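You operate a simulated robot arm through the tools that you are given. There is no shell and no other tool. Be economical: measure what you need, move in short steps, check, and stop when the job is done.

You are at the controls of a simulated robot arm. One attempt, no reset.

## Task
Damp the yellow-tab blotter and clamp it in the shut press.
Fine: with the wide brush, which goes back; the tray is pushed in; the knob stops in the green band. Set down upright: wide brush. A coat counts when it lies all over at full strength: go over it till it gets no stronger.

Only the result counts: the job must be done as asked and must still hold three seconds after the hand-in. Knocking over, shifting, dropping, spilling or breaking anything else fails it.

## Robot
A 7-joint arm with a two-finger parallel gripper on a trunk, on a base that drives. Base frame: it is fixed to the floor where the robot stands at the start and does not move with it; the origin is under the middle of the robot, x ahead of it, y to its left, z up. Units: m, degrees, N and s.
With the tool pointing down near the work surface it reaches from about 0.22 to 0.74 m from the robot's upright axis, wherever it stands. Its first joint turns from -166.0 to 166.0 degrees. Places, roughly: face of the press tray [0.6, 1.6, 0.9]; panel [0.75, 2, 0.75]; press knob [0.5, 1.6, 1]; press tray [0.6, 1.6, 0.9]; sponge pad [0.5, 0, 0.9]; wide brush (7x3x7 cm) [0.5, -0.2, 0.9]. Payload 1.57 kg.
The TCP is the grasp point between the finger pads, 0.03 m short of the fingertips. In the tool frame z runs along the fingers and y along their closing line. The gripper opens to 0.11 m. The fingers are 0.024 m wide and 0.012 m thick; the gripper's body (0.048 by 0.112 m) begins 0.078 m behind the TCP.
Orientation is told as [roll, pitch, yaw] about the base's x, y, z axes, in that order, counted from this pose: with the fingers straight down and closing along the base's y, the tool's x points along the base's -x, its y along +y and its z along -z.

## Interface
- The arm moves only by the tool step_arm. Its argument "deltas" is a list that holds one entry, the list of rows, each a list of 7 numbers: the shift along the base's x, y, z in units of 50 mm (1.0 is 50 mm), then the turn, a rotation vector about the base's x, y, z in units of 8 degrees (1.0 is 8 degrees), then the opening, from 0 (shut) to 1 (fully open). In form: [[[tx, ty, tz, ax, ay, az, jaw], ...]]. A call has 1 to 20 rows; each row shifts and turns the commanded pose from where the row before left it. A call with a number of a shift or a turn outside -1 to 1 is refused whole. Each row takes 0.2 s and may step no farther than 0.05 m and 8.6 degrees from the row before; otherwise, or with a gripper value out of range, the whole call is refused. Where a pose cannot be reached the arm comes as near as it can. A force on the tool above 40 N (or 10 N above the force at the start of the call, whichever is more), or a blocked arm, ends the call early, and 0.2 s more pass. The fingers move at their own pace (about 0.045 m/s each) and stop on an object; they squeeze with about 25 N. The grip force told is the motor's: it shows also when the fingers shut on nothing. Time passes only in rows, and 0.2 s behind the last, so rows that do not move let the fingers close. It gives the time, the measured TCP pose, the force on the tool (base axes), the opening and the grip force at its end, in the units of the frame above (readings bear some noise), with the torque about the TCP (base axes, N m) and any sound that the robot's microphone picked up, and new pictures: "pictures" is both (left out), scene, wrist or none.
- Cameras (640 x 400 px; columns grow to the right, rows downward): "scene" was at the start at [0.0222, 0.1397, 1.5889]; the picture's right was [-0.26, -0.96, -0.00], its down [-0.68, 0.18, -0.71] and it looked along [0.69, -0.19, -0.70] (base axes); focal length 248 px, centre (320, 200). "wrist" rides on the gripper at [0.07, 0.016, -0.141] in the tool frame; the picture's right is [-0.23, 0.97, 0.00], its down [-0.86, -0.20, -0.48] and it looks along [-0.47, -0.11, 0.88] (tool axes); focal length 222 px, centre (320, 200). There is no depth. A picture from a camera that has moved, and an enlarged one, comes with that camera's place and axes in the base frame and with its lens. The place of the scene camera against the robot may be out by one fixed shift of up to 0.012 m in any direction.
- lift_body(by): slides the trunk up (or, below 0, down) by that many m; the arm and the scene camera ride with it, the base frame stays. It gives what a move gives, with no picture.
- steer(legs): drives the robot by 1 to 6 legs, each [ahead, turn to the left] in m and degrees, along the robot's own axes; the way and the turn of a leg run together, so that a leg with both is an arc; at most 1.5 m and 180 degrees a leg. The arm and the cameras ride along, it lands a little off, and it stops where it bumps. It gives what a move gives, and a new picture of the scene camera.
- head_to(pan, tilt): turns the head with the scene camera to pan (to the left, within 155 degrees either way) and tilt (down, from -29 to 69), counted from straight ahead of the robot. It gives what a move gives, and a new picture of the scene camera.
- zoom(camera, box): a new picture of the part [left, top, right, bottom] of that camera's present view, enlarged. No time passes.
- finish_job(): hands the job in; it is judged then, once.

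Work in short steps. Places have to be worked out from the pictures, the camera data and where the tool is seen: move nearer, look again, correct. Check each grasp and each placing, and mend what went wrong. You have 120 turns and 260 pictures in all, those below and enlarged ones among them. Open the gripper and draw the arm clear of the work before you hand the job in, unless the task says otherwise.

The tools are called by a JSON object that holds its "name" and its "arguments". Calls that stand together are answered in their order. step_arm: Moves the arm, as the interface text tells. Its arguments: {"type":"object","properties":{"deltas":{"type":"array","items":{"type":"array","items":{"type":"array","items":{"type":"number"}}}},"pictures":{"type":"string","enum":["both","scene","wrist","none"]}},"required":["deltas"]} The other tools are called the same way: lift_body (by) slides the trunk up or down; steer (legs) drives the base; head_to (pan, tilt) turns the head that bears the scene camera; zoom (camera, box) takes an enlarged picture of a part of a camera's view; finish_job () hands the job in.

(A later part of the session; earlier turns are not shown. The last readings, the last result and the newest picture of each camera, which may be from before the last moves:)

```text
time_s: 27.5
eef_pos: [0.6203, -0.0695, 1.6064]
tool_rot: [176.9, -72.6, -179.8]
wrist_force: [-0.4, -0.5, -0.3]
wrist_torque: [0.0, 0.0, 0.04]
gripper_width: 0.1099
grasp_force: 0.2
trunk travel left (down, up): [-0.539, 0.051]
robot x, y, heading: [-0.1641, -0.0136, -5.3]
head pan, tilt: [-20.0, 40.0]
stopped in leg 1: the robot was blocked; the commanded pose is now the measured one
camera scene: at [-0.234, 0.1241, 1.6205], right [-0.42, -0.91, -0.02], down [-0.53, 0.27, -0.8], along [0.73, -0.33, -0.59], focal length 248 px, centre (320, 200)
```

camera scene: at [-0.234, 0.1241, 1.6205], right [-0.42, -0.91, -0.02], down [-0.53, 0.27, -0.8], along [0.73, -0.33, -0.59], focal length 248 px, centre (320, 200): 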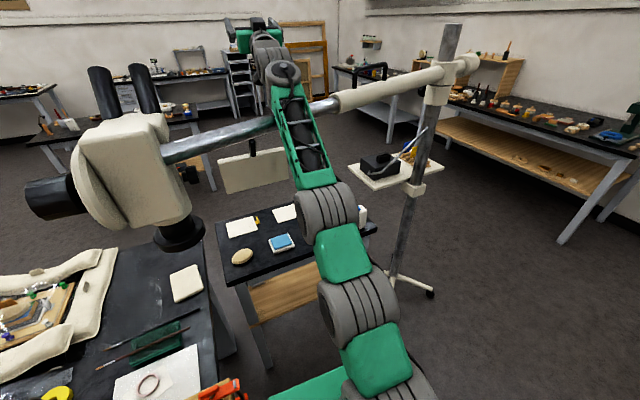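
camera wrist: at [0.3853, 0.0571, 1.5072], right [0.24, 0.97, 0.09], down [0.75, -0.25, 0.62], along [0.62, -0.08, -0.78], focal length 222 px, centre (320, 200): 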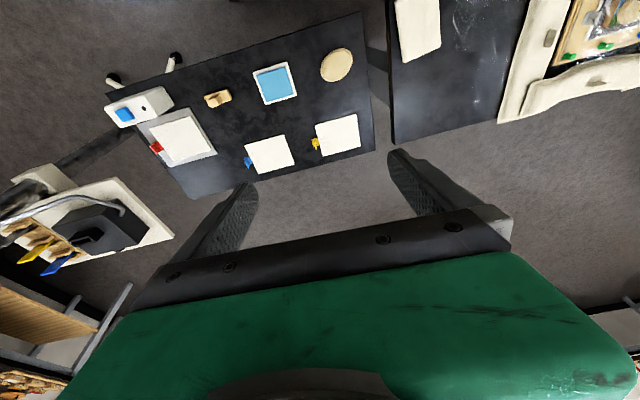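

The hand now points slightly up, and the bulky wrist joint is what still catches on the boom. I command the hand up and back.

{"name": "step_arm", "arguments": {"deltas": [[[0, 0, 0.95, 0, 0, 0, 1], [0, 0, 0.95, 0, 0, 0, 1], [0, 0, 0.95, 0, 0, 0, 1]]], "pictures": "none"}}

{"name": "step_arm", "arguments": {"deltas": [[[-0.6, 0, 0.75, 0, 0, 0, 1], [-0.6, 0, 0.75, 0, 0, 0, 1], [-0.6, 0, 0.75, 0, 0, 0, 1]]], "pictures": "both"}}

```text
time_s: 27.8
eef_pos: [0.6085, -0.0688, 1.6317]
tool_rot: [178.1, -68.0, 179.2]
wrist_force: [0.7, -0.3, 0.7]
wrist_torque: [0.01, -0.04, 0.01]
gripper_width: 0.1104
grasp_force: 0.1
out of reach, approached as far as the arm can: row 1
trunk travel left (down, up): [-0.539, 0.051]
robot x, y, heading: [-0.1636, -0.0128, -5.3]
head pan, tilt: [-20.0, 40.0]
stopped in row 1: the arm was blocked; the commanded pose is now the measured one
```

```text
time_s: 28.2
eef_pos: [0.6202, -0.0754, 1.6155]
tool_rot: [177.2, -70.4, 179.7]
wrist_force: [2.4, 1.3, -5.2]
wrist_torque: [-0.01, -0.74, -0.12]
gripper_width: 0.11
grasp_force: 0.1
trunk travel left (down, up): [-0.539, 0.051]
robot x, y, heading: [-0.1657, -0.0153, -5.1]
head pan, tilt: [-20.0, 40.0]
stopped in row 1: the arm was blocked; the commanded pose is now the measured one
camera scene: at [-0.2323, 0.1222, 1.6227], right [-0.42, -0.91, -0.02], down [-0.53, 0.27, -0.8], along [0.73, -0.33, -0.6], focal length 248 px, centre (320, 200)
camera wrist: at [0.5096, -0.0509, 1.5024], right [-0.03, 0.97, 0.23], down [-0.75, -0.17, 0.64], along [0.66, -0.16, 0.73], focal length 222 px, centre (320, 200)
```

scene: 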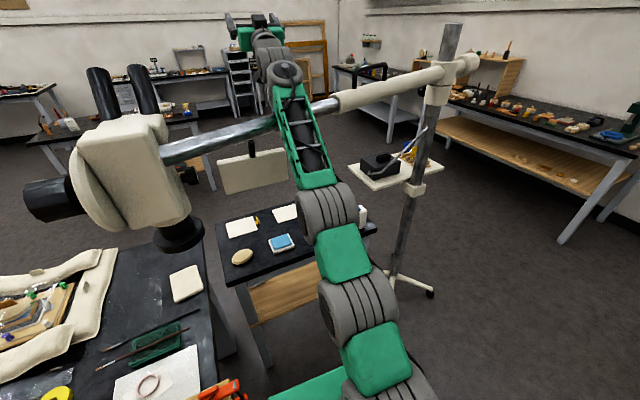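
wrist: 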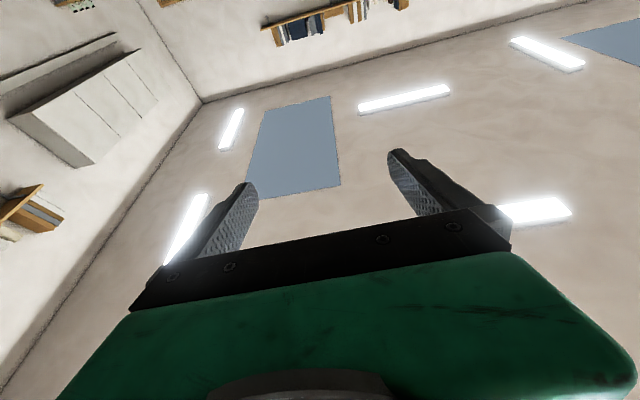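

I nudge the base forward a bit to release the wrist joint from the boom and see whether the blocked state clears.

{"name": "steer", "arguments": {"legs": [[0.05, 0]]}}

{"name": "lift_body", "arguments": {"by": 0.05}}

```text
time_s: 29.0
eef_pos: [0.6064, -0.074, 1.6451]
tool_rot: [179.1, -62.4, 177.9]
wrist_force: [1.6, -0.3, 0.2]
wrist_torque: [0.02, 0.01, -0.02]
gripper_width: 0.1103
grasp_force: 0.1
trunk travel left (down, up): [-0.539, 0.051]
robot x, y, heading: [-0.1443, -0.0146, -5.1]
head pan, tilt: [-20.0, 40.0]
stopped in leg 1: the robot was blocked; the commanded pose is now the measured one
camera scene: at [-0.2413, 0.124, 1.6205], right [-0.43, -0.9, -0.03], down [-0.51, 0.27, -0.81], along [0.74, -0.33, -0.58], focal length 248 px, centre (320, 200)
```

scene: 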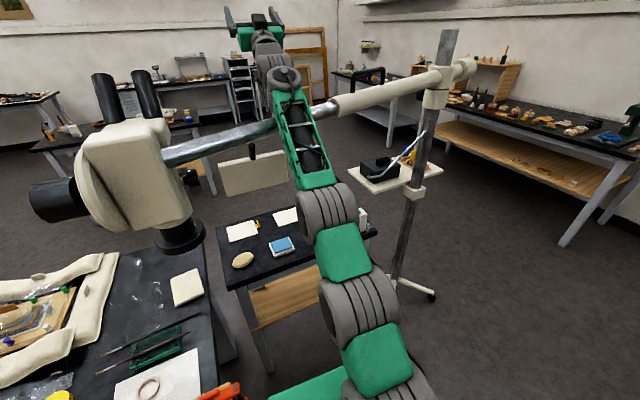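

```text
time_s: 29.4
eef_pos: [0.5943, -0.0748, 1.6934]
tool_rot: [179.6, -55.6, 177.3]
wrist_force: [-0.7, -0.2, 1.9]
wrist_torque: [-0.07, 0.15, 0.09]
gripper_width: 0.11
grasp_force: 0.0
trunk travel left (down, up): [-0.542, 0.048]
robot x, y, heading: [-0.1445, -0.0172, -5.3]
head pan, tilt: [-20.0, 40.0]
stopped: the arm was blocked; the commanded pose is now the measured one
```

Each call is cut off after one large row. I use many small rows instead so the tracking error stays low, moving up and back with the hand turning back towards level.

{"name": "step_arm", "arguments": {"deltas": [[[-0.15, 0, 0.1, 0, 0, 0, 1], [-0.15, 0, 0.1, 0, 0, 0, 1], [-0.15, 0, 0.1, 0, 0, 0, 1], [-0.15, 0, 0.1, 0, 0, 0, 1], [-0.15, 0, 0.1, 0, 0, 0, 1], [-0.15, 0, 0.1, 0, 0, 0, 1], [-0.15, 0, 0.1, 0, 0, 0, 1], [-0.15, 0, 0.1, 0, 0, 0, 1]]], "pictures": "none"}}

{"name": "step_arm", "arguments": {"deltas": [[[-1, 0, 0, 0, 0, 0, 1]]], "pictures": "scene"}}

```text
time_s: 29.7
eef_pos: [0.6054, -0.0793, 1.6653]
tool_rot: [179.4, -57.4, 177.2]
wrist_force: [0.4, -0.4, 0.1]
wrist_torque: [-0.01, 0.02, 0.01]
gripper_width: 0.1098
grasp_force: 0.0
trunk travel left (down, up): [-0.542, 0.048]
robot x, y, heading: [-0.1452, -0.0153, -5.4]
head pan, tilt: [-20.0, 40.0]
stopped in row 1: the arm was blocked; the commanded pose is now the measured one
```

```text
time_s: 30.0
eef_pos: [0.603, -0.0804, 1.674]
tool_rot: [-179.7, -55.4, 176.5]
wrist_force: [-1.0, 0.1, -0.5]
wrist_torque: [0.01, 0.0, 0.0]
gripper_width: 0.1101
grasp_force: 0.0
out of reach, approached as far as the arm can: row 1
trunk travel left (down, up): [-0.542, 0.048]
robot x, y, heading: [-0.1423, -0.0152, -5.5]
head pan, tilt: [-20.0, 40.0]
stopped in row 1: the arm was blocked; the commanded pose is now the measured one
camera scene: at [-0.2204, 0.1224, 1.6229], right [-0.43, -0.9, -0.03], down [-0.52, 0.27, -0.81], along [0.74, -0.33, -0.59], focal length 248 px, centre (320, 200)
```

scene: 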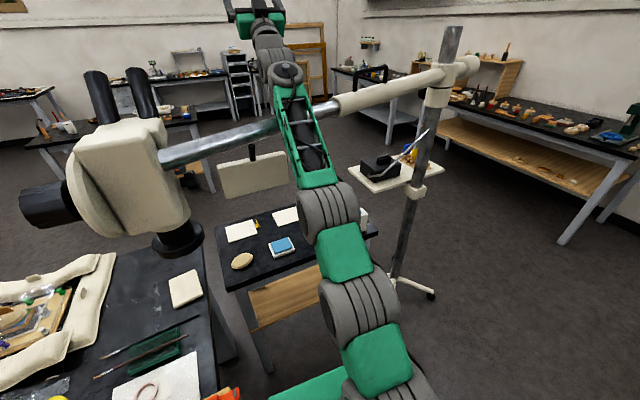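

Geometry: if I keep the TCP where it is and turn the hand back down to level, the wrist joint has to rise about 14 cm. That lifts the forearm off the boom, so I do it with rotation rows only.

{"name": "step_arm", "arguments": {"deltas": [[[-0.1, 0, 0.1, 0, 1, 0, 1], [-0.1, 0, 0.1, 0, 1, 0, 1], [-0.1, 0, 0.1, 0, 1, 0, 1], [-0.1, 0, 0.1, 0, 1, 0, 1]]], "pictures": "none"}}

{"name": "step_arm", "arguments": {"deltas": [[[-0.1, 0, 0.2, 0, 1, 0, 1], [-0.1, 0, 0.2, 0, 1, 0, 1], [-0.1, 0, 0.2, 0, 1, 0, 1], [-0.1, 0, 0.2, 0, 1, 0, 1]]], "pictures": "scene"}}

```text
time_s: 30.4
eef_pos: [0.5962, -0.0781, 1.6917]
tool_rot: [-179.3, -55.1, 175.9]
wrist_force: [-0.4, 0.9, 0.1]
wrist_torque: [0.02, 0.01, 0.03]
gripper_width: 0.11
grasp_force: 0.0
trunk travel left (down, up): [-0.542, 0.048]
robot x, y, heading: [-0.1469, -0.0145, -5.5]
head pan, tilt: [-20.0, 40.0]
stopped in row 1: the arm was blocked; the commanded pose is now the measured one
```

```text
time_s: 30.7
eef_pos: [0.608, -0.0844, 1.6565]
tool_rot: [-179.2, -59.4, 175.5]
wrist_force: [-0.5, 0.2, 0.5]
wrist_torque: [-0.01, 0.06, 0.0]
gripper_width: 0.1098
grasp_force: 0.0
out of reach, approached as far as the arm can: row 1
trunk travel left (down, up): [-0.542, 0.048]
robot x, y, heading: [-0.1437, -0.014, -5.8]
head pan, tilt: [-20.0, 40.0]
stopped in row 1: the arm was blocked; the commanded pose is now the measured one
camera scene: at [-0.2328, 0.1219, 1.6281], right [-0.43, -0.9, -0.03], down [-0.52, 0.27, -0.81], along [0.74, -0.33, -0.59], focal length 248 px, centre (320, 200)
```

scene: 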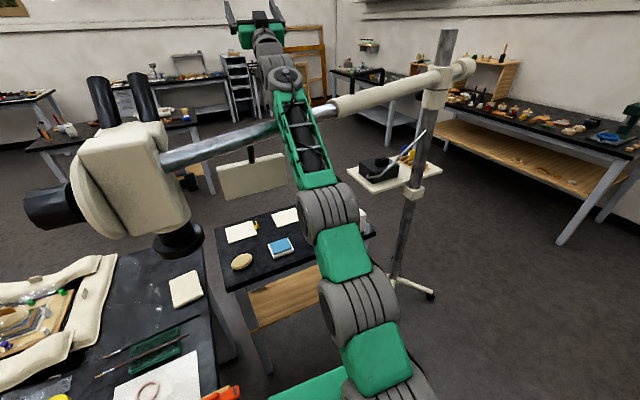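

The trunk does rise 3–6 mm per call even while "blocked". I stack several lifts and then back up.

{"name": "lift_body", "arguments": {"by": 0.045}}

{"name": "lift_body", "arguments": {"by": 0.04}}

{"name": "lift_body", "arguments": {"by": 0.04}}

{"name": "lift_body", "arguments": {"by": 0.035}}

{"name": "steer", "arguments": {"legs": [[-0.2, -15]]}}

```text
time_s: 31.0
eef_pos: [0.5948, -0.0825, 1.6823]
tool_rot: [-178.8, -55.6, 175.3]
wrist_force: [-0.7, 0.5, 0.2]
wrist_torque: [-0.01, 0.0, -0.05]
gripper_width: 0.1099
grasp_force: 0.1
trunk travel left (down, up): [-0.548, 0.042]
robot x, y, heading: [-0.1462, -0.0146, -6.1]
head pan, tilt: [-20.0, 40.0]
stopped: the arm was blocked; the commanded pose is now the measured one
```

```text
time_s: 31.4
eef_pos: [0.6005, -0.0809, 1.6745]
tool_rot: [-178.7, -54.0, 174.8]
wrist_force: [-0.8, 0.0, 0.2]
wrist_torque: [0.02, 0.02, -0.04]
gripper_width: 0.11
grasp_force: 0.1
trunk travel left (down, up): [-0.551, 0.039]
robot x, y, heading: [-0.1429, -0.0145, -5.8]
head pan, tilt: [-20.0, 40.0]
stopped: the arm was blocked; the commanded pose is now the measured one
```

```text
time_s: 31.7
eef_pos: [0.5838, -0.0804, 1.7134]
tool_rot: [-178.5, -48.6, 174.7]
wrist_force: [0.0, 0.0, 0.7]
wrist_torque: [0.0, 0.01, -0.01]
gripper_width: 0.1098
grasp_force: 0.1
trunk travel left (down, up): [-0.555, 0.035]
robot x, y, heading: [-0.1459, -0.0142, -5.9]
head pan, tilt: [-20.0, 40.0]
stopped: the arm was blocked; the commanded pose is now the measured one
```

```text
time_s: 32.0
eef_pos: [0.5909, -0.0822, 1.7034]
tool_rot: [-178.3, -47.6, 174.4]
wrist_force: [0.1, 0.3, -1.3]
wrist_torque: [0.02, 0.03, -0.01]
gripper_width: 0.11
grasp_force: 0.0
trunk travel left (down, up): [-0.559, 0.031]
robot x, y, heading: [-0.1492, -0.0163, -5.9]
head pan, tilt: [-20.0, 40.0]
stopped: the arm was blocked; the commanded pose is now the measured one
```

```text
time_s: 32.7
eef_pos: [0.5664, -0.083, 1.7208]
tool_rot: [-178.3, -40.1, 173.9]
wrist_force: [0.0, -0.2, 0.2]
wrist_torque: [0.0, 0.02, 0.0]
gripper_width: 0.11
grasp_force: 0.1
trunk travel left (down, up): [-0.559, 0.031]
robot x, y, heading: [-0.1538, -0.0158, -6.2]
head pan, tilt: [-20.0, 40.0]
stopped in leg 1: the robot was blocked; the commanded pose is now the measured one
camera scene: at [-0.2204, 0.1245, 1.6401], right [-0.44, -0.9, -0.02], down [-0.53, 0.28, -0.8], along [0.73, -0.34, -0.59], focal length 248 px, centre (320, 200)
```

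scene: 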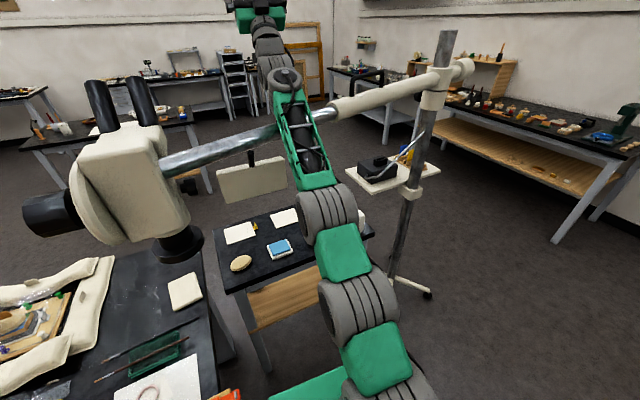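

The hand now points well upward. I zoom in on where the boom meets the forearm.

{"name": "zoom", "arguments": {"camera": "scene", "box": [220, 40, 380, 240]}}

```text
2.00 times, centred on (300, 140) of scene
camera zoom: at [-0.2204, 0.1245, 1.6401], right [-0.44, -0.9, -0.02], down [-0.53, 0.28, -0.8], along [0.73, -0.34, -0.59], focal length 496 px, centre (360, 320)
```

zoom: 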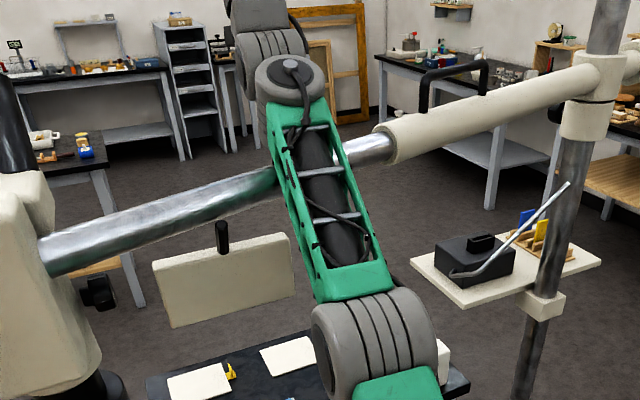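

The boom sits under the forearm just short of the wrist joint. Driving back relaxes the tilt, so I back up in several short pulses, staying clear of the stool behind at about (−0.43, −0.48).

{"name": "steer", "arguments": {"legs": [[-0.1, 0]]}}

{"name": "steer", "arguments": {"legs": [[-0.1, 3]]}}

{"name": "steer", "arguments": {"legs": [[-0.1, -3]]}}

```text
time_s: 33.5
eef_pos: [0.5355, -0.0831, 1.7367]
tool_rot: [-178.3, -32.6, 173.7]
wrist_force: [-0.4, 0.2, 0.1]
wrist_torque: [0.01, 0.02, -0.01]
gripper_width: 0.1102
grasp_force: 0.0
trunk travel left (down, up): [-0.559, 0.031]
robot x, y, heading: [-0.1592, -0.0114, -6.2]
head pan, tilt: [-20.0, 40.0]
stopped in leg 1: the robot was blocked; the commanded pose is now the measured one
camera scene: at [-0.229, 0.1251, 1.6399], right [-0.44, -0.9, -0.02], down [-0.52, 0.28, -0.8], along [0.73, -0.34, -0.59], focal length 248 px, centre (320, 200)
```

scene: 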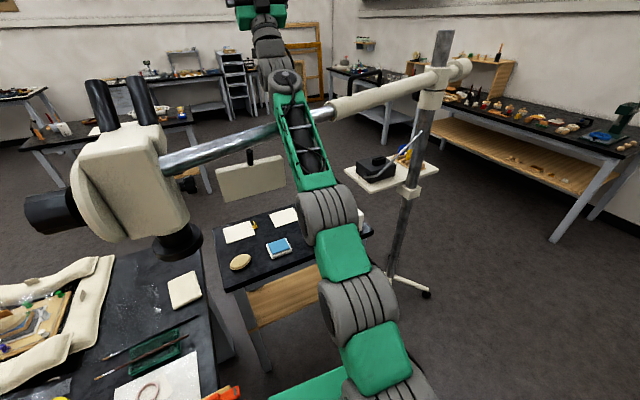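

```text
time_s: 34.2
eef_pos: [0.5043, -0.0799, 1.7524]
tool_rot: [-178.3, -24.6, 173.6]
wrist_force: [-0.7, 0.3, 1.4]
wrist_torque: [-0.01, 0.04, -0.02]
gripper_width: 0.1099
grasp_force: 0.0
trunk travel left (down, up): [-0.559, 0.031]
robot x, y, heading: [-0.1656, -0.0102, -6.3]
head pan, tilt: [-20.0, 40.0]
stopped in leg 1: the robot was blocked; the commanded pose is now the measured one
camera scene: at [-0.2272, 0.1253, 1.6393], right [-0.44, -0.9, -0.02], down [-0.53, 0.28, -0.8], along [0.72, -0.34, -0.6], focal length 248 px, centre (320, 200)
```

scene: 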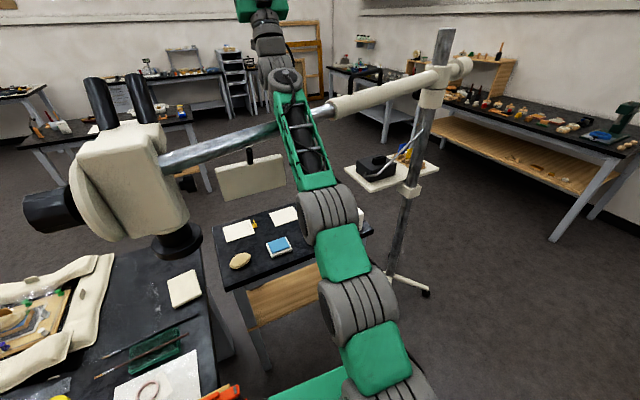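

```text
time_s: 34.9
eef_pos: [0.4669, -0.0768, 1.7644]
tool_rot: [-178.5, -16.3, 173.3]
wrist_force: [0.5, 0.1, 1.2]
wrist_torque: [-0.01, 0.0, -0.01]
gripper_width: 0.1101
grasp_force: 0.1
trunk travel left (down, up): [-0.559, 0.031]
robot x, y, heading: [-0.1718, -0.0141, -6.8]
head pan, tilt: [-20.0, 40.0]
stopped in leg 1: the robot was blocked; the commanded pose is now the measured one
camera scene: at [-0.2298, 0.1267, 1.6392], right [-0.45, -0.89, -0.02], down [-0.53, 0.28, -0.8], along [0.72, -0.35, -0.6], focal length 248 px, centre (320, 200)
```

scene: 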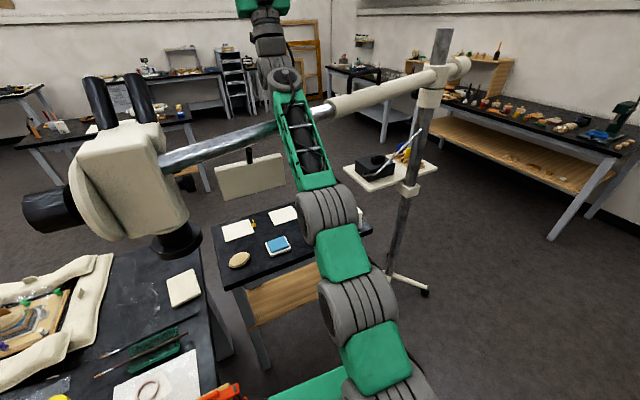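

The hand is almost upright now. I pull it back towards the robot, which should require raising the forearm.

{"name": "step_arm", "arguments": {"deltas": [[[-0.9, 0, 0.3, 0, 0, 0, 1], [-0.9, 0, 0.3, 0, 0, 0, 1]]], "pictures": "none"}}

{"name": "step_arm", "arguments": {"deltas": [[[-0.9, 0, 0.3, 0, 0, 0, 1], [-0.9, 0, 0.3, 0, 0, 0, 1]]], "pictures": "none"}}

{"name": "step_arm", "arguments": {"deltas": [[[-0.9, 0, 0.3, 0, 0, 0, 1], [-0.9, 0, 0.3, 0, 0, 0, 1]]], "pictures": "scene"}}

```text
time_s: 35.3
eef_pos: [0.4609, -0.0758, 1.7664]
tool_rot: [-178.3, -14.8, 173.3]
wrist_force: [0.1, 0.4, -0.1]
wrist_torque: [0.03, 0.03, 0.0]
gripper_width: 0.11
grasp_force: 0.1
out of reach, approached as far as the arm can: row 1
trunk travel left (down, up): [-0.559, 0.031]
robot x, y, heading: [-0.1738, -0.0164, -6.2]
head pan, tilt: [-20.0, 40.0]
stopped in row 1: the arm was blocked; the commanded pose is now the measured one
```

```text
time_s: 35.6
eef_pos: [0.4541, -0.0726, 1.7672]
tool_rot: [-178.3, -12.8, 173.3]
wrist_force: [0.1, 0.4, 0.8]
wrist_torque: [-0.02, 0.0, 0.01]
gripper_width: 0.1101
grasp_force: 0.1
out of reach, approached as far as the arm can: row 1
trunk travel left (down, up): [-0.559, 0.031]
robot x, y, heading: [-0.1718, -0.0144, -6.5]
head pan, tilt: [-20.0, 40.0]
stopped in row 1: the arm was blocked; the commanded pose is now the measured one
```

```text
time_s: 35.9
eef_pos: [0.4455, -0.0708, 1.7689]
tool_rot: [-178.1, -10.9, 173.3]
wrist_force: [1.0, -0.1, 0.4]
wrist_torque: [0.01, 0.02, -0.03]
gripper_width: 0.1101
grasp_force: 0.1
out of reach, approached as far as the arm can: row 1
trunk travel left (down, up): [-0.559, 0.031]
robot x, y, heading: [-0.1719, -0.0136, -6.5]
head pan, tilt: [-20.0, 40.0]
stopped in row 1: the arm was blocked; the commanded pose is now the measured one
camera scene: at [-0.2289, 0.127, 1.6385], right [-0.44, -0.9, -0.02], down [-0.53, 0.28, -0.8], along [0.72, -0.35, -0.6], focal length 248 px, centre (320, 200)
```

scene: 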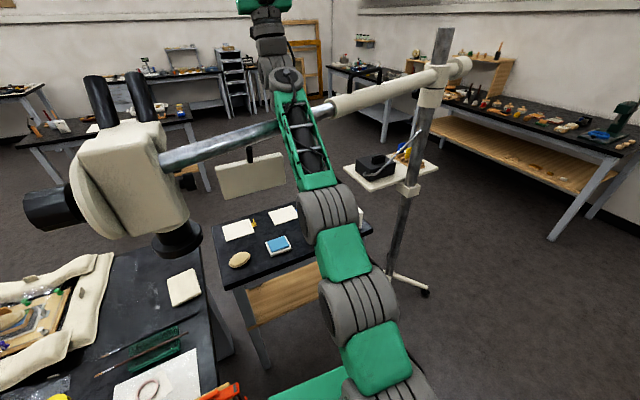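

Going back is out of reach with the hand upright. I try straight up, which must lift the wrist joint.

{"name": "step_arm", "arguments": {"deltas": [[[0, 0, 0.9, 0, 0, 0, 1], [0, 0, 0.9, 0, 0, 0, 1]]], "pictures": "none"}}

{"name": "step_arm", "arguments": {"deltas": [[[0, 0.7, 0.6, 0, 0, 0, 1], [0, 0.7, 0.6, 0, 0, 0, 1]]], "pictures": "none"}}

{"name": "step_arm", "arguments": {"deltas": [[[0, -0.7, 0.6, 0, 0, 0, 1], [0, -0.7, 0.6, 0, 0, 0, 1]]], "pictures": "scene"}}

```text
time_s: 36.2
eef_pos: [0.4303, -0.072, 1.7785]
tool_rot: [-178.1, -8.5, 173.3]
wrist_force: [0.6, 0.5, -0.5]
wrist_torque: [-0.03, -0.01, 0.0]
gripper_width: 0.1098
grasp_force: 0.1
out of reach, approached as far as the arm can: row 1
trunk travel left (down, up): [-0.559, 0.031]
robot x, y, heading: [-0.1738, -0.0173, -6.3]
head pan, tilt: [-20.0, 40.0]
stopped in row 1: the arm was blocked; the commanded pose is now the measured one
```

```text
time_s: 36.6
eef_pos: [0.4279, -0.0724, 1.7705]
tool_rot: [-178.6, -6.5, 172.8]
wrist_force: [-0.2, 0.5, 0.0]
wrist_torque: [-0.01, 0.02, 0.01]
gripper_width: 0.1099
grasp_force: 0.1
out of reach, approached as far as the arm can: row 1
trunk travel left (down, up): [-0.559, 0.031]
robot x, y, heading: [-0.1727, -0.0136, -7.0]
head pan, tilt: [-20.0, 40.0]
stopped in row 1: the arm was blocked; the commanded pose is now the measured one
```

```text
time_s: 36.9
eef_pos: [0.401, -0.0693, 1.7781]
tool_rot: [-178.2, -2.9, 173.3]
wrist_force: [-0.3, 0.0, -1.0]
wrist_torque: [-0.01, -0.02, 0.0]
gripper_width: 0.1101
grasp_force: 0.0
out of reach, approached as far as the arm can: row 1
trunk travel left (down, up): [-0.559, 0.031]
robot x, y, heading: [-0.1749, -0.011, -6.3]
head pan, tilt: [-20.0, 40.0]
stopped in row 1: the arm was blocked; the commanded pose is now the measured one
camera scene: at [-0.2417, 0.129, 1.6421], right [-0.44, -0.9, -0.02], down [-0.52, 0.28, -0.81], along [0.73, -0.35, -0.59], focal length 248 px, centre (320, 200)
```

scene: 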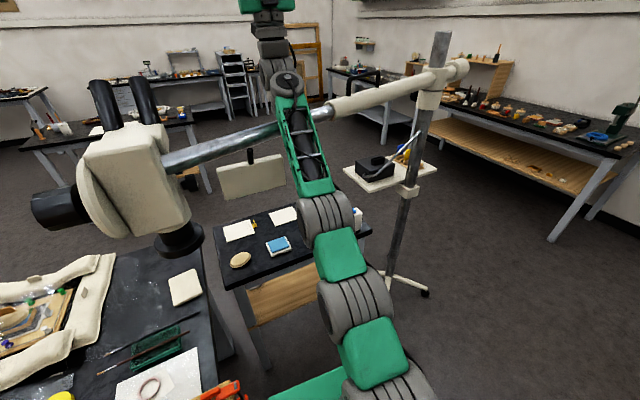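

The arm is nearly stretched out from the shoulder at about (−0.17, −0.01, 1.23), which explains "out of reach". I swing the whole arm rigidly up about the shoulder: back, up and pitching together.

{"name": "step_arm", "arguments": {"deltas": [[[-0.66, 0.05, 0.66, 0, -0.43, 0, 1], [-0.66, 0.05, 0.66, 0, -0.43, 0, 1], [-0.66, 0.05, 0.66, 0, -0.43, 0, 1]]], "pictures": "none"}}

{"name": "step_arm", "arguments": {"deltas": [[[-0.68, 0.05, 0.64, 0, -0.43, 0, 1], [-0.68, 0.05, 0.64, 0, -0.43, 0, 1], [-0.68, 0.05, 0.64, 0, -0.43, 0, 1]]], "pictures": "scene"}}

```text
time_s: 37.6
eef_pos: [0.3966, -0.0746, 1.7728]
tool_rot: [-179.2, -1.4, 173.5]
wrist_force: [0.4, -0.2, 1.2]
wrist_torque: [-0.01, -0.01, -0.01]
gripper_width: 0.1099
grasp_force: 0.1
out of reach, approached as far as the arm can: row 2, 3
trunk travel left (down, up): [-0.559, 0.031]
robot x, y, heading: [-0.1726, -0.0153, -6.3]
head pan, tilt: [-20.0, 40.0]
stopped in row 3: the arm was blocked; the commanded pose is now the measured one
```

```text
time_s: 38.0
eef_pos: [0.3736, -0.0719, 1.776]
tool_rot: [-179.3, 3.1, 173.8]
wrist_force: [-0.9, -0.4, -0.2]
wrist_torque: [-0.11, 0.06, -0.01]
gripper_width: 0.1101
grasp_force: 0.1
trunk travel left (down, up): [-0.559, 0.031]
robot x, y, heading: [-0.1779, -0.011, -6.3]
head pan, tilt: [-20.0, 40.0]
stopped in row 1: the arm was blocked; the commanded pose is now the measured one
camera scene: at [-0.2475, 0.1272, 1.6418], right [-0.44, -0.9, -0.02], down [-0.52, 0.28, -0.81], along [0.73, -0.34, -0.59], focal length 248 px, centre (320, 200)
```

scene: 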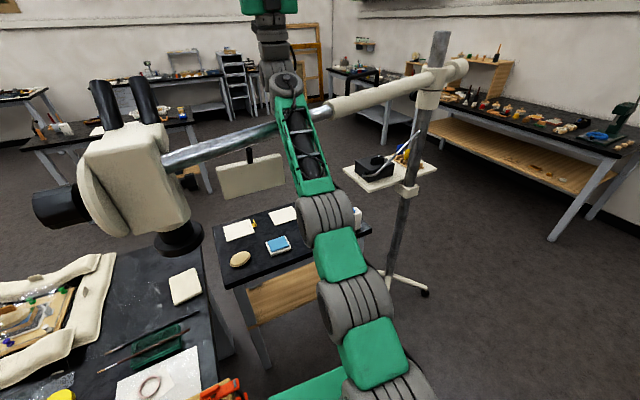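

The body still hangs tipped on the forearm, so the arm solver works from a wrong attitude. Raising the trunk should bring the body level again, so I stack more lifts.

{"name": "lift_body", "arguments": {"by": 0.03}}

{"name": "lift_body", "arguments": {"by": 0.025}}

{"name": "lift_body", "arguments": {"by": 0.02}}

{"name": "lift_body", "arguments": {"by": 0.017}}

{"name": "lift_body", "arguments": {"by": 0.014}}

{"name": "lift_body", "arguments": {"by": 0.01}}

{"name": "steer", "arguments": {"legs": [[-0.1, 0]]}}

```text
time_s: 38.3
eef_pos: [0.3643, -0.0707, 1.7653]
tool_rot: [-179.4, 6.1, 173.6]
wrist_force: [-1.1, 1.6, -0.2]
wrist_torque: [0.05, -0.03, 0.0]
gripper_width: 0.1102
grasp_force: 0.2
trunk travel left (down, up): [-0.564, 0.026]
robot x, y, heading: [-0.1728, -0.0166, -6.0]
head pan, tilt: [-20.0, 40.0]
stopped: the arm was blocked; the commanded pose is now the measured one
```

```text
time_s: 38.7
eef_pos: [0.3518, -0.0713, 1.7747]
tool_rot: [-179.4, 7.9, 173.6]
wrist_force: [-0.4, -0.3, 0.2]
wrist_torque: [-0.04, -0.01, 0.01]
gripper_width: 0.1099
grasp_force: 0.1
trunk travel left (down, up): [-0.571, 0.019]
robot x, y, heading: [-0.1762, -0.011, -6.4]
head pan, tilt: [-20.0, 40.0]
stopped: the arm was blocked; the commanded pose is now the measured one
```

```text
time_s: 39.0
eef_pos: [0.3515, -0.0681, 1.7631]
tool_rot: [-179.3, 9.8, 173.3]
wrist_force: [-0.3, -0.5, 0.6]
wrist_torque: [0.01, 0.0, 0.01]
gripper_width: 0.1101
grasp_force: 0.0
trunk travel left (down, up): [-0.573, 0.017]
robot x, y, heading: [-0.174, -0.0131, -6.4]
head pan, tilt: [-20.0, 40.0]
stopped: the arm was blocked; the commanded pose is now the measured one
```

```text
time_s: 39.3
eef_pos: [0.3421, -0.0702, 1.7775]
tool_rot: [-179.5, 14.1, 173.6]
wrist_force: [-0.9, 0.0, 0.3]
wrist_torque: [0.03, 0.1, -0.01]
gripper_width: 0.11
grasp_force: 0.0
trunk travel left (down, up): [-0.577, 0.013]
robot x, y, heading: [-0.1766, -0.0113, -6.6]
head pan, tilt: [-20.0, 40.0]
stopped: the arm was blocked; the commanded pose is now the measured one
```

```text
time_s: 39.6
eef_pos: [0.3429, -0.0675, 1.7626]
tool_rot: [-179.6, 15.8, 173.4]
wrist_force: [-0.1, 0.5, 1.1]
wrist_torque: [0.0, 0.03, -0.01]
gripper_width: 0.1101
grasp_force: 0.2
trunk travel left (down, up): [-0.581, 0.009]
robot x, y, heading: [-0.1733, -0.015, -6.5]
head pan, tilt: [-20.0, 40.0]
stopped: the arm was blocked; the commanded pose is now the measured one
```

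```text
time_s: 40.0
eef_pos: [0.3221, -0.0672, 1.7665]
tool_rot: [-179.7, 19.3, 173.3]
wrist_force: [-0.4, -0.3, -0.5]
wrist_torque: [-0.01, -0.01, 0.01]
gripper_width: 0.1102
grasp_force: 0.2
trunk travel left (down, up): [-0.584, 0.006]
robot x, y, heading: [-0.177, -0.0145, -6.5]
head pan, tilt: [-20.0, 40.0]
stopped: the arm was blocked; the commanded pose is now the measured one
```

```text
time_s: 40.7
eef_pos: [0.2931, -0.0678, 1.7533]
tool_rot: [179.9, 26.4, 173.1]
wrist_force: [0.5, 0.4, 0.2]
wrist_torque: [0.01, -0.02, 0.01]
gripper_width: 0.1097
grasp_force: 0.1
trunk travel left (down, up): [-0.584, 0.006]
robot x, y, heading: [-0.1797, -0.0067, -6.3]
head pan, tilt: [-20.0, 40.0]
stopped in leg 1: the robot was blocked; the commanded pose is now the measured one
camera scene: at [-0.2416, 0.1261, 1.6662], right [-0.44, -0.9, -0.02], down [-0.53, 0.28, -0.8], along [0.72, -0.34, -0.6], focal length 248 px, centre (320, 200)
```

scene: 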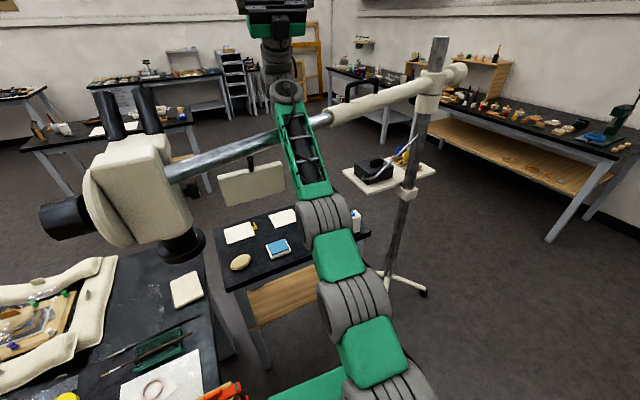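

The tilt is down to about 3°. I now pull the wrist back and up while countering the hand's backward creep.

{"name": "step_arm", "arguments": {"deltas": [[[-0.8, 0, 0.5, 0, 0.6, 0, 1], [-0.8, 0, 0.5, 0, 0, 0, 1]]], "pictures": "none"}}

{"name": "step_arm", "arguments": {"deltas": [[[-0.8, 0, 0.5, 0, 0.6, 0, 1], [-0.8, 0, 0.5, 0, 0, 0, 1]]], "pictures": "none"}}

{"name": "step_arm", "arguments": {"deltas": [[[-0.8, 0, 0.5, 0, 0.6, 0, 1], [-0.8, 0, 0.5, 0, 0, 0, 1]]], "pictures": "scene"}}

```text
time_s: 41.1
eef_pos: [0.3064, -0.0603, 1.7626]
tool_rot: [-178.7, 26.0, 175.6]
wrist_force: [1.3, 0.6, -0.2]
wrist_torque: [0.02, -0.05, 0.03]
gripper_width: 0.11
grasp_force: 0.0
trunk travel left (down, up): [-0.584, 0.006]
robot x, y, heading: [-0.1817, -0.01, -6.3]
head pan, tilt: [-20.0, 40.0]
stopped in row 1: the arm was blocked; the commanded pose is now the measured one
```

```text
time_s: 41.4
eef_pos: [0.3173, -0.0619, 1.7619]
tool_rot: [-178.4, 23.3, 175.8]
wrist_force: [0.2, 0.6, 0.4]
wrist_torque: [0.02, -0.03, 0.0]
gripper_width: 0.11
grasp_force: 0.0
trunk travel left (down, up): [-0.584, 0.006]
robot x, y, heading: [-0.1827, -0.0113, -6.1]
head pan, tilt: [-20.0, 40.0]
stopped in row 1: the arm was blocked; the commanded pose is now the measured one
```

```text
time_s: 41.7
eef_pos: [0.329, -0.0573, 1.7658]
tool_rot: [-178.0, 22.1, 176.1]
wrist_force: [0.4, 0.3, 0.7]
wrist_torque: [-0.01, -0.04, 0.0]
gripper_width: 0.1103
grasp_force: 0.0
trunk travel left (down, up): [-0.584, 0.006]
robot x, y, heading: [-0.1834, -0.012, -6.0]
head pan, tilt: [-20.0, 40.0]
stopped in row 1: the arm was blocked; the commanded pose is now the measured one
camera scene: at [-0.1984, 0.123, 1.6596], right [-0.44, -0.9, -0.01], down [-0.55, 0.28, -0.78], along [0.71, -0.34, -0.62], focal length 248 px, centre (320, 200)
```

scene: 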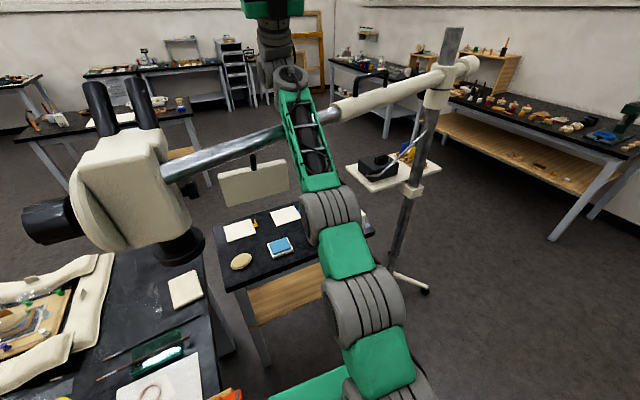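

This works: the tilt is now only about 1.7°. I continue the same way.

{"name": "step_arm", "arguments": {"deltas": [[[-0.8, 0, 0.5, 0, 0.4, 0, 1], [-0.8, 0, 0.5, 0, 0, 0, 1]]], "pictures": "none"}}

{"name": "step_arm", "arguments": {"deltas": [[[-0.8, 0, 0.5, 0, 0.3, 0, 1], [-0.8, 0, 0.5, 0, 0, 0, 1]]], "pictures": "none"}}

{"name": "step_arm", "arguments": {"deltas": [[[-0.8, 0, 0.5, 0, 0.2, 0, 1], [-0.8, 0, 0.5, 0, 0, 0, 1]]], "pictures": "scene"}}

```text
time_s: 42.0
eef_pos: [0.3353, -0.0615, 1.7649]
tool_rot: [-178.1, 20.3, 176.2]
wrist_force: [4.9, -0.8, -7.1]
wrist_torque: [0.01, -0.15, 0.02]
gripper_width: 0.1101
grasp_force: 0.0
trunk travel left (down, up): [-0.584, 0.006]
robot x, y, heading: [-0.1845, -0.0107, -5.9]
head pan, tilt: [-20.0, 40.0]
stopped in row 1: the arm was blocked; the commanded pose is now the measured one
```

```text
time_s: 42.4
eef_pos: [0.3412, -0.0612, 1.7626]
tool_rot: [-178.0, 18.9, 176.3]
wrist_force: [2.7, 3.7, -2.2]
wrist_torque: [0.31, -0.13, 0.1]
gripper_width: 0.1099
grasp_force: 0.0
trunk travel left (down, up): [-0.584, 0.006]
robot x, y, heading: [-0.1845, -0.009, -6.0]
head pan, tilt: [-20.0, 40.0]
stopped in row 1: the arm was blocked; the commanded pose is now the measured one
```

```text
time_s: 42.7
eef_pos: [0.3427, -0.0617, 1.7639]
tool_rot: [-177.9, 18.1, 176.5]
wrist_force: [4.9, 0.3, -9.2]
wrist_torque: [-0.03, -0.12, -0.01]
gripper_width: 0.1101
grasp_force: 0.0
trunk travel left (down, up): [-0.584, 0.006]
robot x, y, heading: [-0.1921, -0.0116, -6.0]
head pan, tilt: [-20.0, 40.0]
stopped in row 1: the arm was blocked; the commanded pose is now the measured one
camera scene: at [-0.1997, 0.1212, 1.6603], right [-0.44, -0.9, -0.01], down [-0.55, 0.28, -0.78], along [0.71, -0.34, -0.62], focal length 248 px, centre (320, 200)
```

scene: 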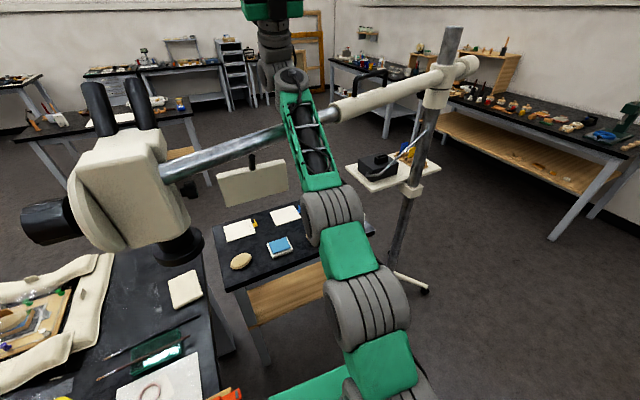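

The body is nearly level now. I try backing up again.

{"name": "steer", "arguments": {"legs": [[-0.12, 0]]}}

{"name": "step_arm", "arguments": {"deltas": [[[-0.5, 0, 0.85, 0, 0, 0, 1], [-0.5, 0, 0.8, 0, 0, 0, 1]]], "pictures": "none"}}

{"name": "steer", "arguments": {"legs": [[-0.12, 0]]}}

```text
time_s: 43.4
eef_pos: [0.3188, -0.063, 1.7595]
tool_rot: [-178.0, 21.4, 176.1]
wrist_force: [-0.7, 0.2, -0.7]
wrist_torque: [-0.02, 0.07, -0.01]
gripper_width: 0.1097
grasp_force: 0.0
trunk travel left (down, up): [-0.584, 0.006]
robot x, y, heading: [-0.1954, -0.0094, -6.4]
head pan, tilt: [-20.0, 40.0]
stopped in leg 1: the robot was blocked; the commanded pose is now the measured one
camera scene: at [-0.225, 0.1225, 1.6622], right [-0.44, -0.9, -0.02], down [-0.54, 0.28, -0.79], along [0.71, -0.34, -0.61], focal length 248 px, centre (320, 200)
```

scene: 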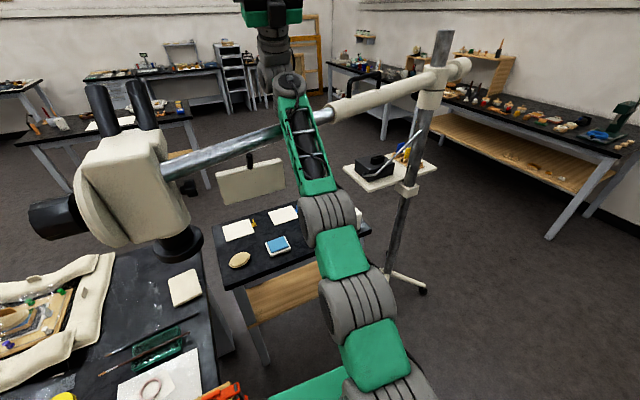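

```text
time_s: 43.8
eef_pos: [0.3164, -0.0634, 1.7594]
tool_rot: [-178.0, 21.6, 176.2]
wrist_force: [-0.1, -0.1, 0.3]
wrist_torque: [0.0, 0.03, -0.02]
gripper_width: 0.11
grasp_force: 0.0
trunk travel left (down, up): [-0.584, 0.006]
robot x, y, heading: [-0.195, -0.0094, -6.5]
head pan, tilt: [-20.0, 40.0]
stopped in row 1: the arm was blocked; the commanded pose is now the measured one
```

```text
time_s: 45.2
eef_pos: [0.2688, -0.0548, 1.7342]
tool_rot: [-177.8, 17.6, 176.6]
wrist_force: [-0.5, -0.5, -0.1]
wrist_torque: [-0.03, 0.02, -0.03]
gripper_width: 0.1101
grasp_force: 0.0
trunk travel left (down, up): [-0.584, 0.006]
robot x, y, heading: [-0.3207, 0.0022, -6.3]
head pan, tilt: [-20.0, 40.0]
stopped in leg 1: the robot was blocked; the commanded pose is now the measured one
camera scene: at [-0.282, 0.1318, 1.6539], right [-0.44, -0.9, 0.0], down [-0.57, 0.29, -0.77], along [0.69, -0.34, -0.64], focal length 248 px, centre (320, 200)
```

scene: 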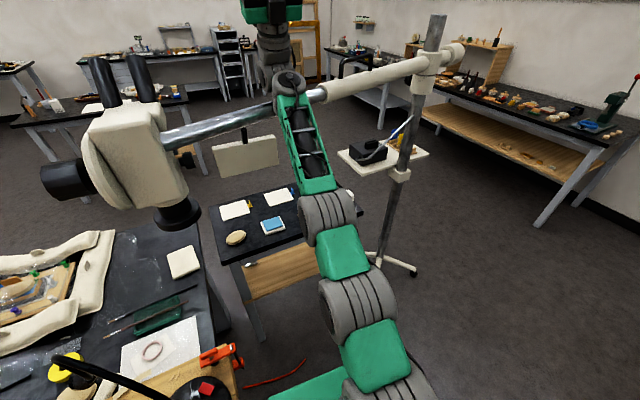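

Good: the base slid back to x = −0.32, the body is level again and the boom is now right at the wrist joint. I lift the hand up and back.

{"name": "step_arm", "arguments": {"deltas": [[[-0.6, 0, 0.6, 0, 0, 0, 1], [-0.6, 0, 0.6, 0, 0, 0, 1], [-0.6, 0, 0.6, 0, 0, 0, 1]]], "pictures": "scene"}}

```text
time_s: 46.0
eef_pos: [0.18, -0.0548, 1.8244]
tool_rot: [-177.9, 17.3, 176.5]
wrist_force: [0.3, -0.2, 0.2]
wrist_torque: [-0.01, 0.03, 0.04]
gripper_width: 0.1102
grasp_force: 0.0
trunk travel left (down, up): [-0.584, 0.006]
robot x, y, heading: [-0.3183, 0.0027, -6.4]
head pan, tilt: [-20.0, 40.0]
camera scene: at [-0.2815, 0.1321, 1.6541], right [-0.44, -0.9, 0.0], down [-0.58, 0.29, -0.77], along [0.69, -0.34, -0.64], focal length 248 px, centre (320, 200)
```

scene: 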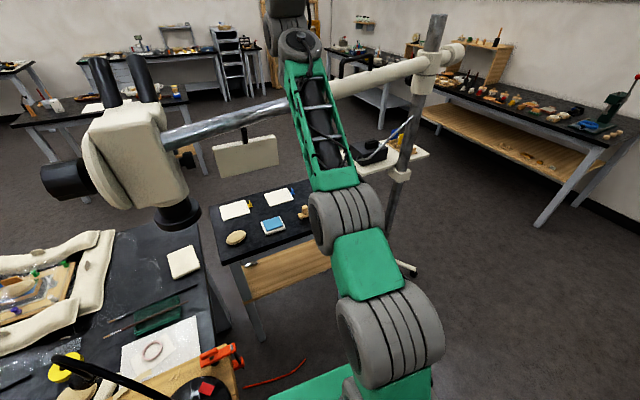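

The arm is free and every row ran. I retract it further up and back, clear of the boom.

{"name": "step_arm", "arguments": {"deltas": [[[-0.7, -0.1, 0.3, 0, 0, 0, 1], [-0.7, -0.1, 0.3, 0, 0, 0, 1], [-0.7, -0.1, 0.2, 0, 0, 0, 1], [-0.7, -0.1, 0.1, 0, 0, 0, 1], [0, 0, 0, 0, 0, 0, 1]]], "pictures": "both"}}

{"name": "head_to", "arguments": {"pan": -100, "tilt": 55}}

{"name": "head_to", "arguments": {"pan": -155, "tilt": 55}}

```text
time_s: 47.2
eef_pos: [0.0431, -0.0753, 1.8662]
tool_rot: [-177.9, 17.3, 176.5]
wrist_force: [-0.3, -0.4, 0.3]
wrist_torque: [-0.01, 0.01, -0.01]
gripper_width: 0.1097
grasp_force: 0.0
trunk travel left (down, up): [-0.584, 0.006]
robot x, y, heading: [-0.3211, 0.0064, -6.4]
head pan, tilt: [-20.0, 40.0]
camera scene: at [-0.2795, 0.132, 1.6541], right [-0.44, -0.9, 0.0], down [-0.58, 0.29, -0.77], along [0.69, -0.34, -0.64], focal length 248 px, centre (320, 200)
camera wrist: at [0.1522, -0.0693, 1.7515], right [-0.15, 0.98, -0.1], down [-0.69, -0.18, -0.7], along [-0.71, -0.03, 0.7], focal length 222 px, centre (320, 200)
```

scene: 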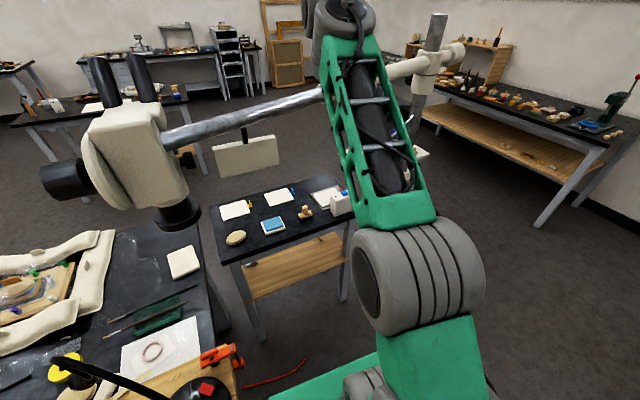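
wrist: 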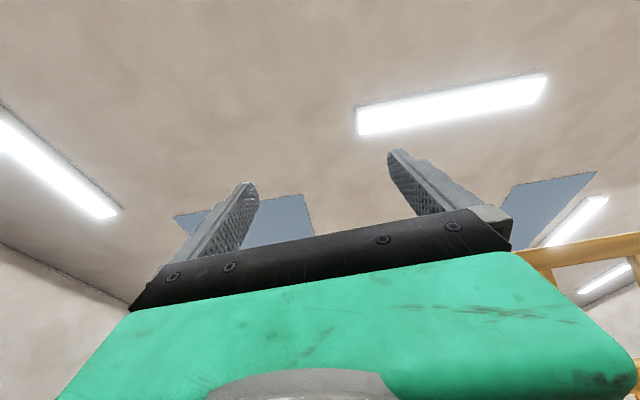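

```text
time_s: 48.7
eef_pos: [0.0421, -0.0737, 1.8675]
tool_rot: [-177.9, 17.3, 176.6]
wrist_force: [-0.7, -0.1, -0.2]
wrist_torque: [0.0, 0.0, 0.01]
gripper_width: 0.1101
grasp_force: 0.2
trunk travel left (down, up): [-0.584, 0.006]
robot x, y, heading: [-0.3206, 0.0039, -6.5]
head pan, tilt: [-100.0, 55.0]
camera scene: at [-0.3765, 0.1005, 1.6334], right [-0.96, 0.28, 0.0], down [0.23, 0.79, -0.57], along [-0.16, -0.55, -0.82], focal length 248 px, centre (320, 200)
```

scene: 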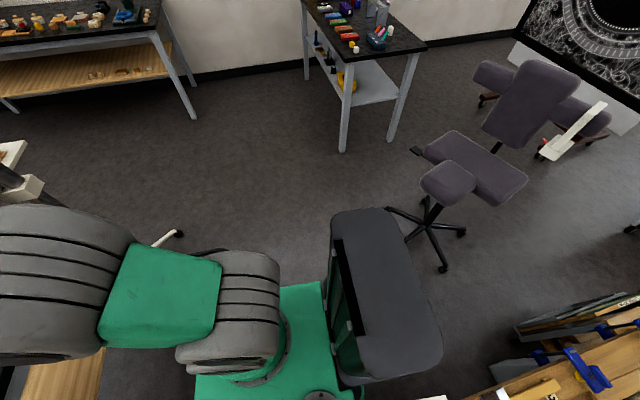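

```text
time_s: 50.0
eef_pos: [0.0433, -0.075, 1.8672]
tool_rot: [-177.9, 17.3, 176.5]
wrist_force: [-0.7, -0.2, 0.1]
wrist_torque: [0.01, -0.02, 0.02]
gripper_width: 0.1098
grasp_force: 0.0
trunk travel left (down, up): [-0.584, 0.006]
robot x, y, heading: [-0.3189, -0.0009, -6.3]
head pan, tilt: [-154.7, 55.0]
camera scene: at [-0.4244, 0.1463, 1.6334], right [-0.33, 0.95, 0.0], down [0.77, 0.27, -0.57], along [-0.54, -0.19, -0.82], focal length 248 px, centre (320, 200)
```

scene: 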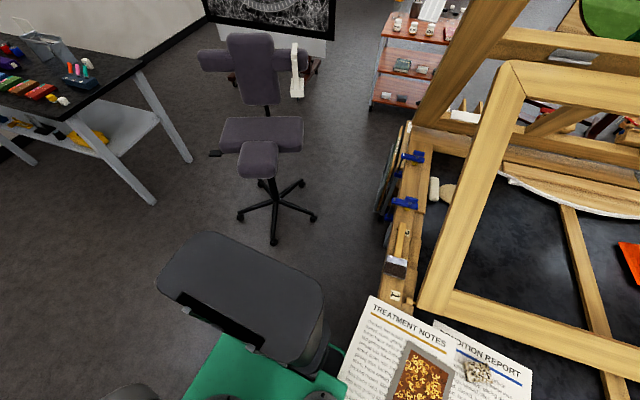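

All clear: the dark "stool" was the robot's own back, and the sponge table and microscope look undisturbed. I drive around the boom stand (tripod near (0.6, −0.7)): first turn right and go out to y ≈ −1.4.

{"name": "steer", "arguments": {"legs": [[0, -83.5], [1.4, 0]]}}

{"name": "head_to", "arguments": {"pan": 70, "tilt": 40}}

```text
time_s: 51.6
eef_pos: [0.0124, -0.163, 1.8679]
tool_rot: [-177.6, 17.4, 161.5]
wrist_force: [0.0, 0.5, -0.1]
wrist_torque: [0.04, -0.02, 0.01]
gripper_width: 0.11
grasp_force: 0.1
trunk travel left (down, up): [-0.584, 0.006]
robot x, y, heading: [-0.3199, 0.0063, -20.7]
head pan, tilt: [-154.7, 55.0]
stopped in leg 1: the robot was blocked; the commanded pose is now the measured one
camera scene: at [-0.386, 0.1675, 1.6337], right [-0.07, 1.0, 0.0], down [0.82, 0.06, -0.57], along [-0.57, -0.04, -0.82], focal length 248 px, centre (320, 200)
```

scene: 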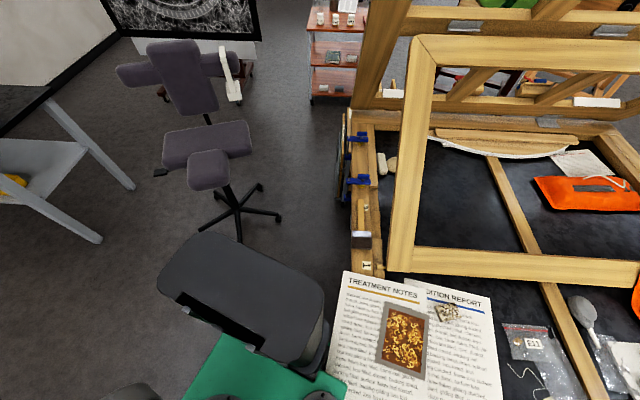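

```text
time_s: 54.8
eef_pos: [0.0116, -0.1648, 1.8675]
tool_rot: [-177.8, 17.2, 161.4]
wrist_force: [0.8, 0.5, 0.4]
wrist_torque: [0.0, 0.02, 0.03]
gripper_width: 0.1098
grasp_force: 0.1
trunk travel left (down, up): [-0.584, 0.006]
robot x, y, heading: [-0.3176, 0.0011, -21.5]
head pan, tilt: [70.0, 40.0]
camera scene: at [-0.258, 0.2362, 1.6543], right [0.75, -0.66, 0.0], down [-0.42, -0.48, -0.77], along [0.5, 0.58, -0.64], focal length 248 px, centre (320, 200)
```

scene: 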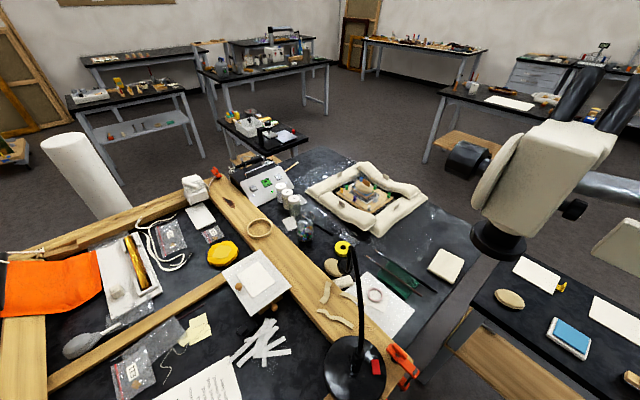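

The turn was stopped at −21° with the robot's back close to the desk edge. I drive a gentle arc forward and to the right to get clear of the desk.

{"name": "steer", "arguments": {"legs": [[0.12, -10], [0.12, -25], [0.15, -25]]}}

```text
time_s: 58.5
eef_pos: [-0.0515, -0.638, 1.8671]
tool_rot: [-177.8, 17.3, 101.5]
wrist_force: [-0.2, -0.3, -0.4]
wrist_torque: [-0.05, 0.0, -0.01]
gripper_width: 0.11
grasp_force: 0.0
trunk travel left (down, up): [-0.584, 0.006]
robot x, y, heading: [-0.0712, -0.2676, -80.6]
head pan, tilt: [70.0, 40.0]
camera scene: at [0.1582, -0.1935, 1.6542], right [-0.19, -0.98, 0.0], down [-0.63, 0.12, -0.77], along [0.75, -0.14, -0.64], focal length 248 px, centre (320, 200)
```

scene: 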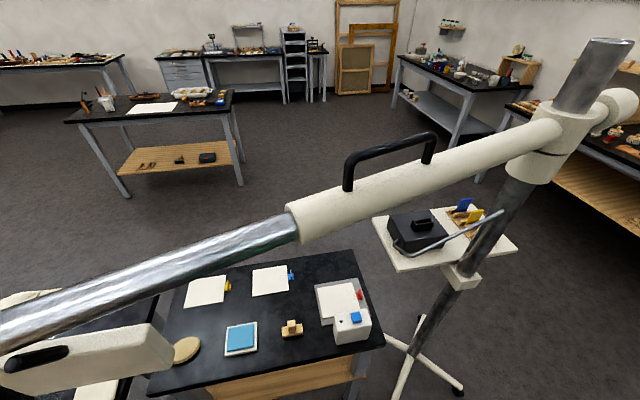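

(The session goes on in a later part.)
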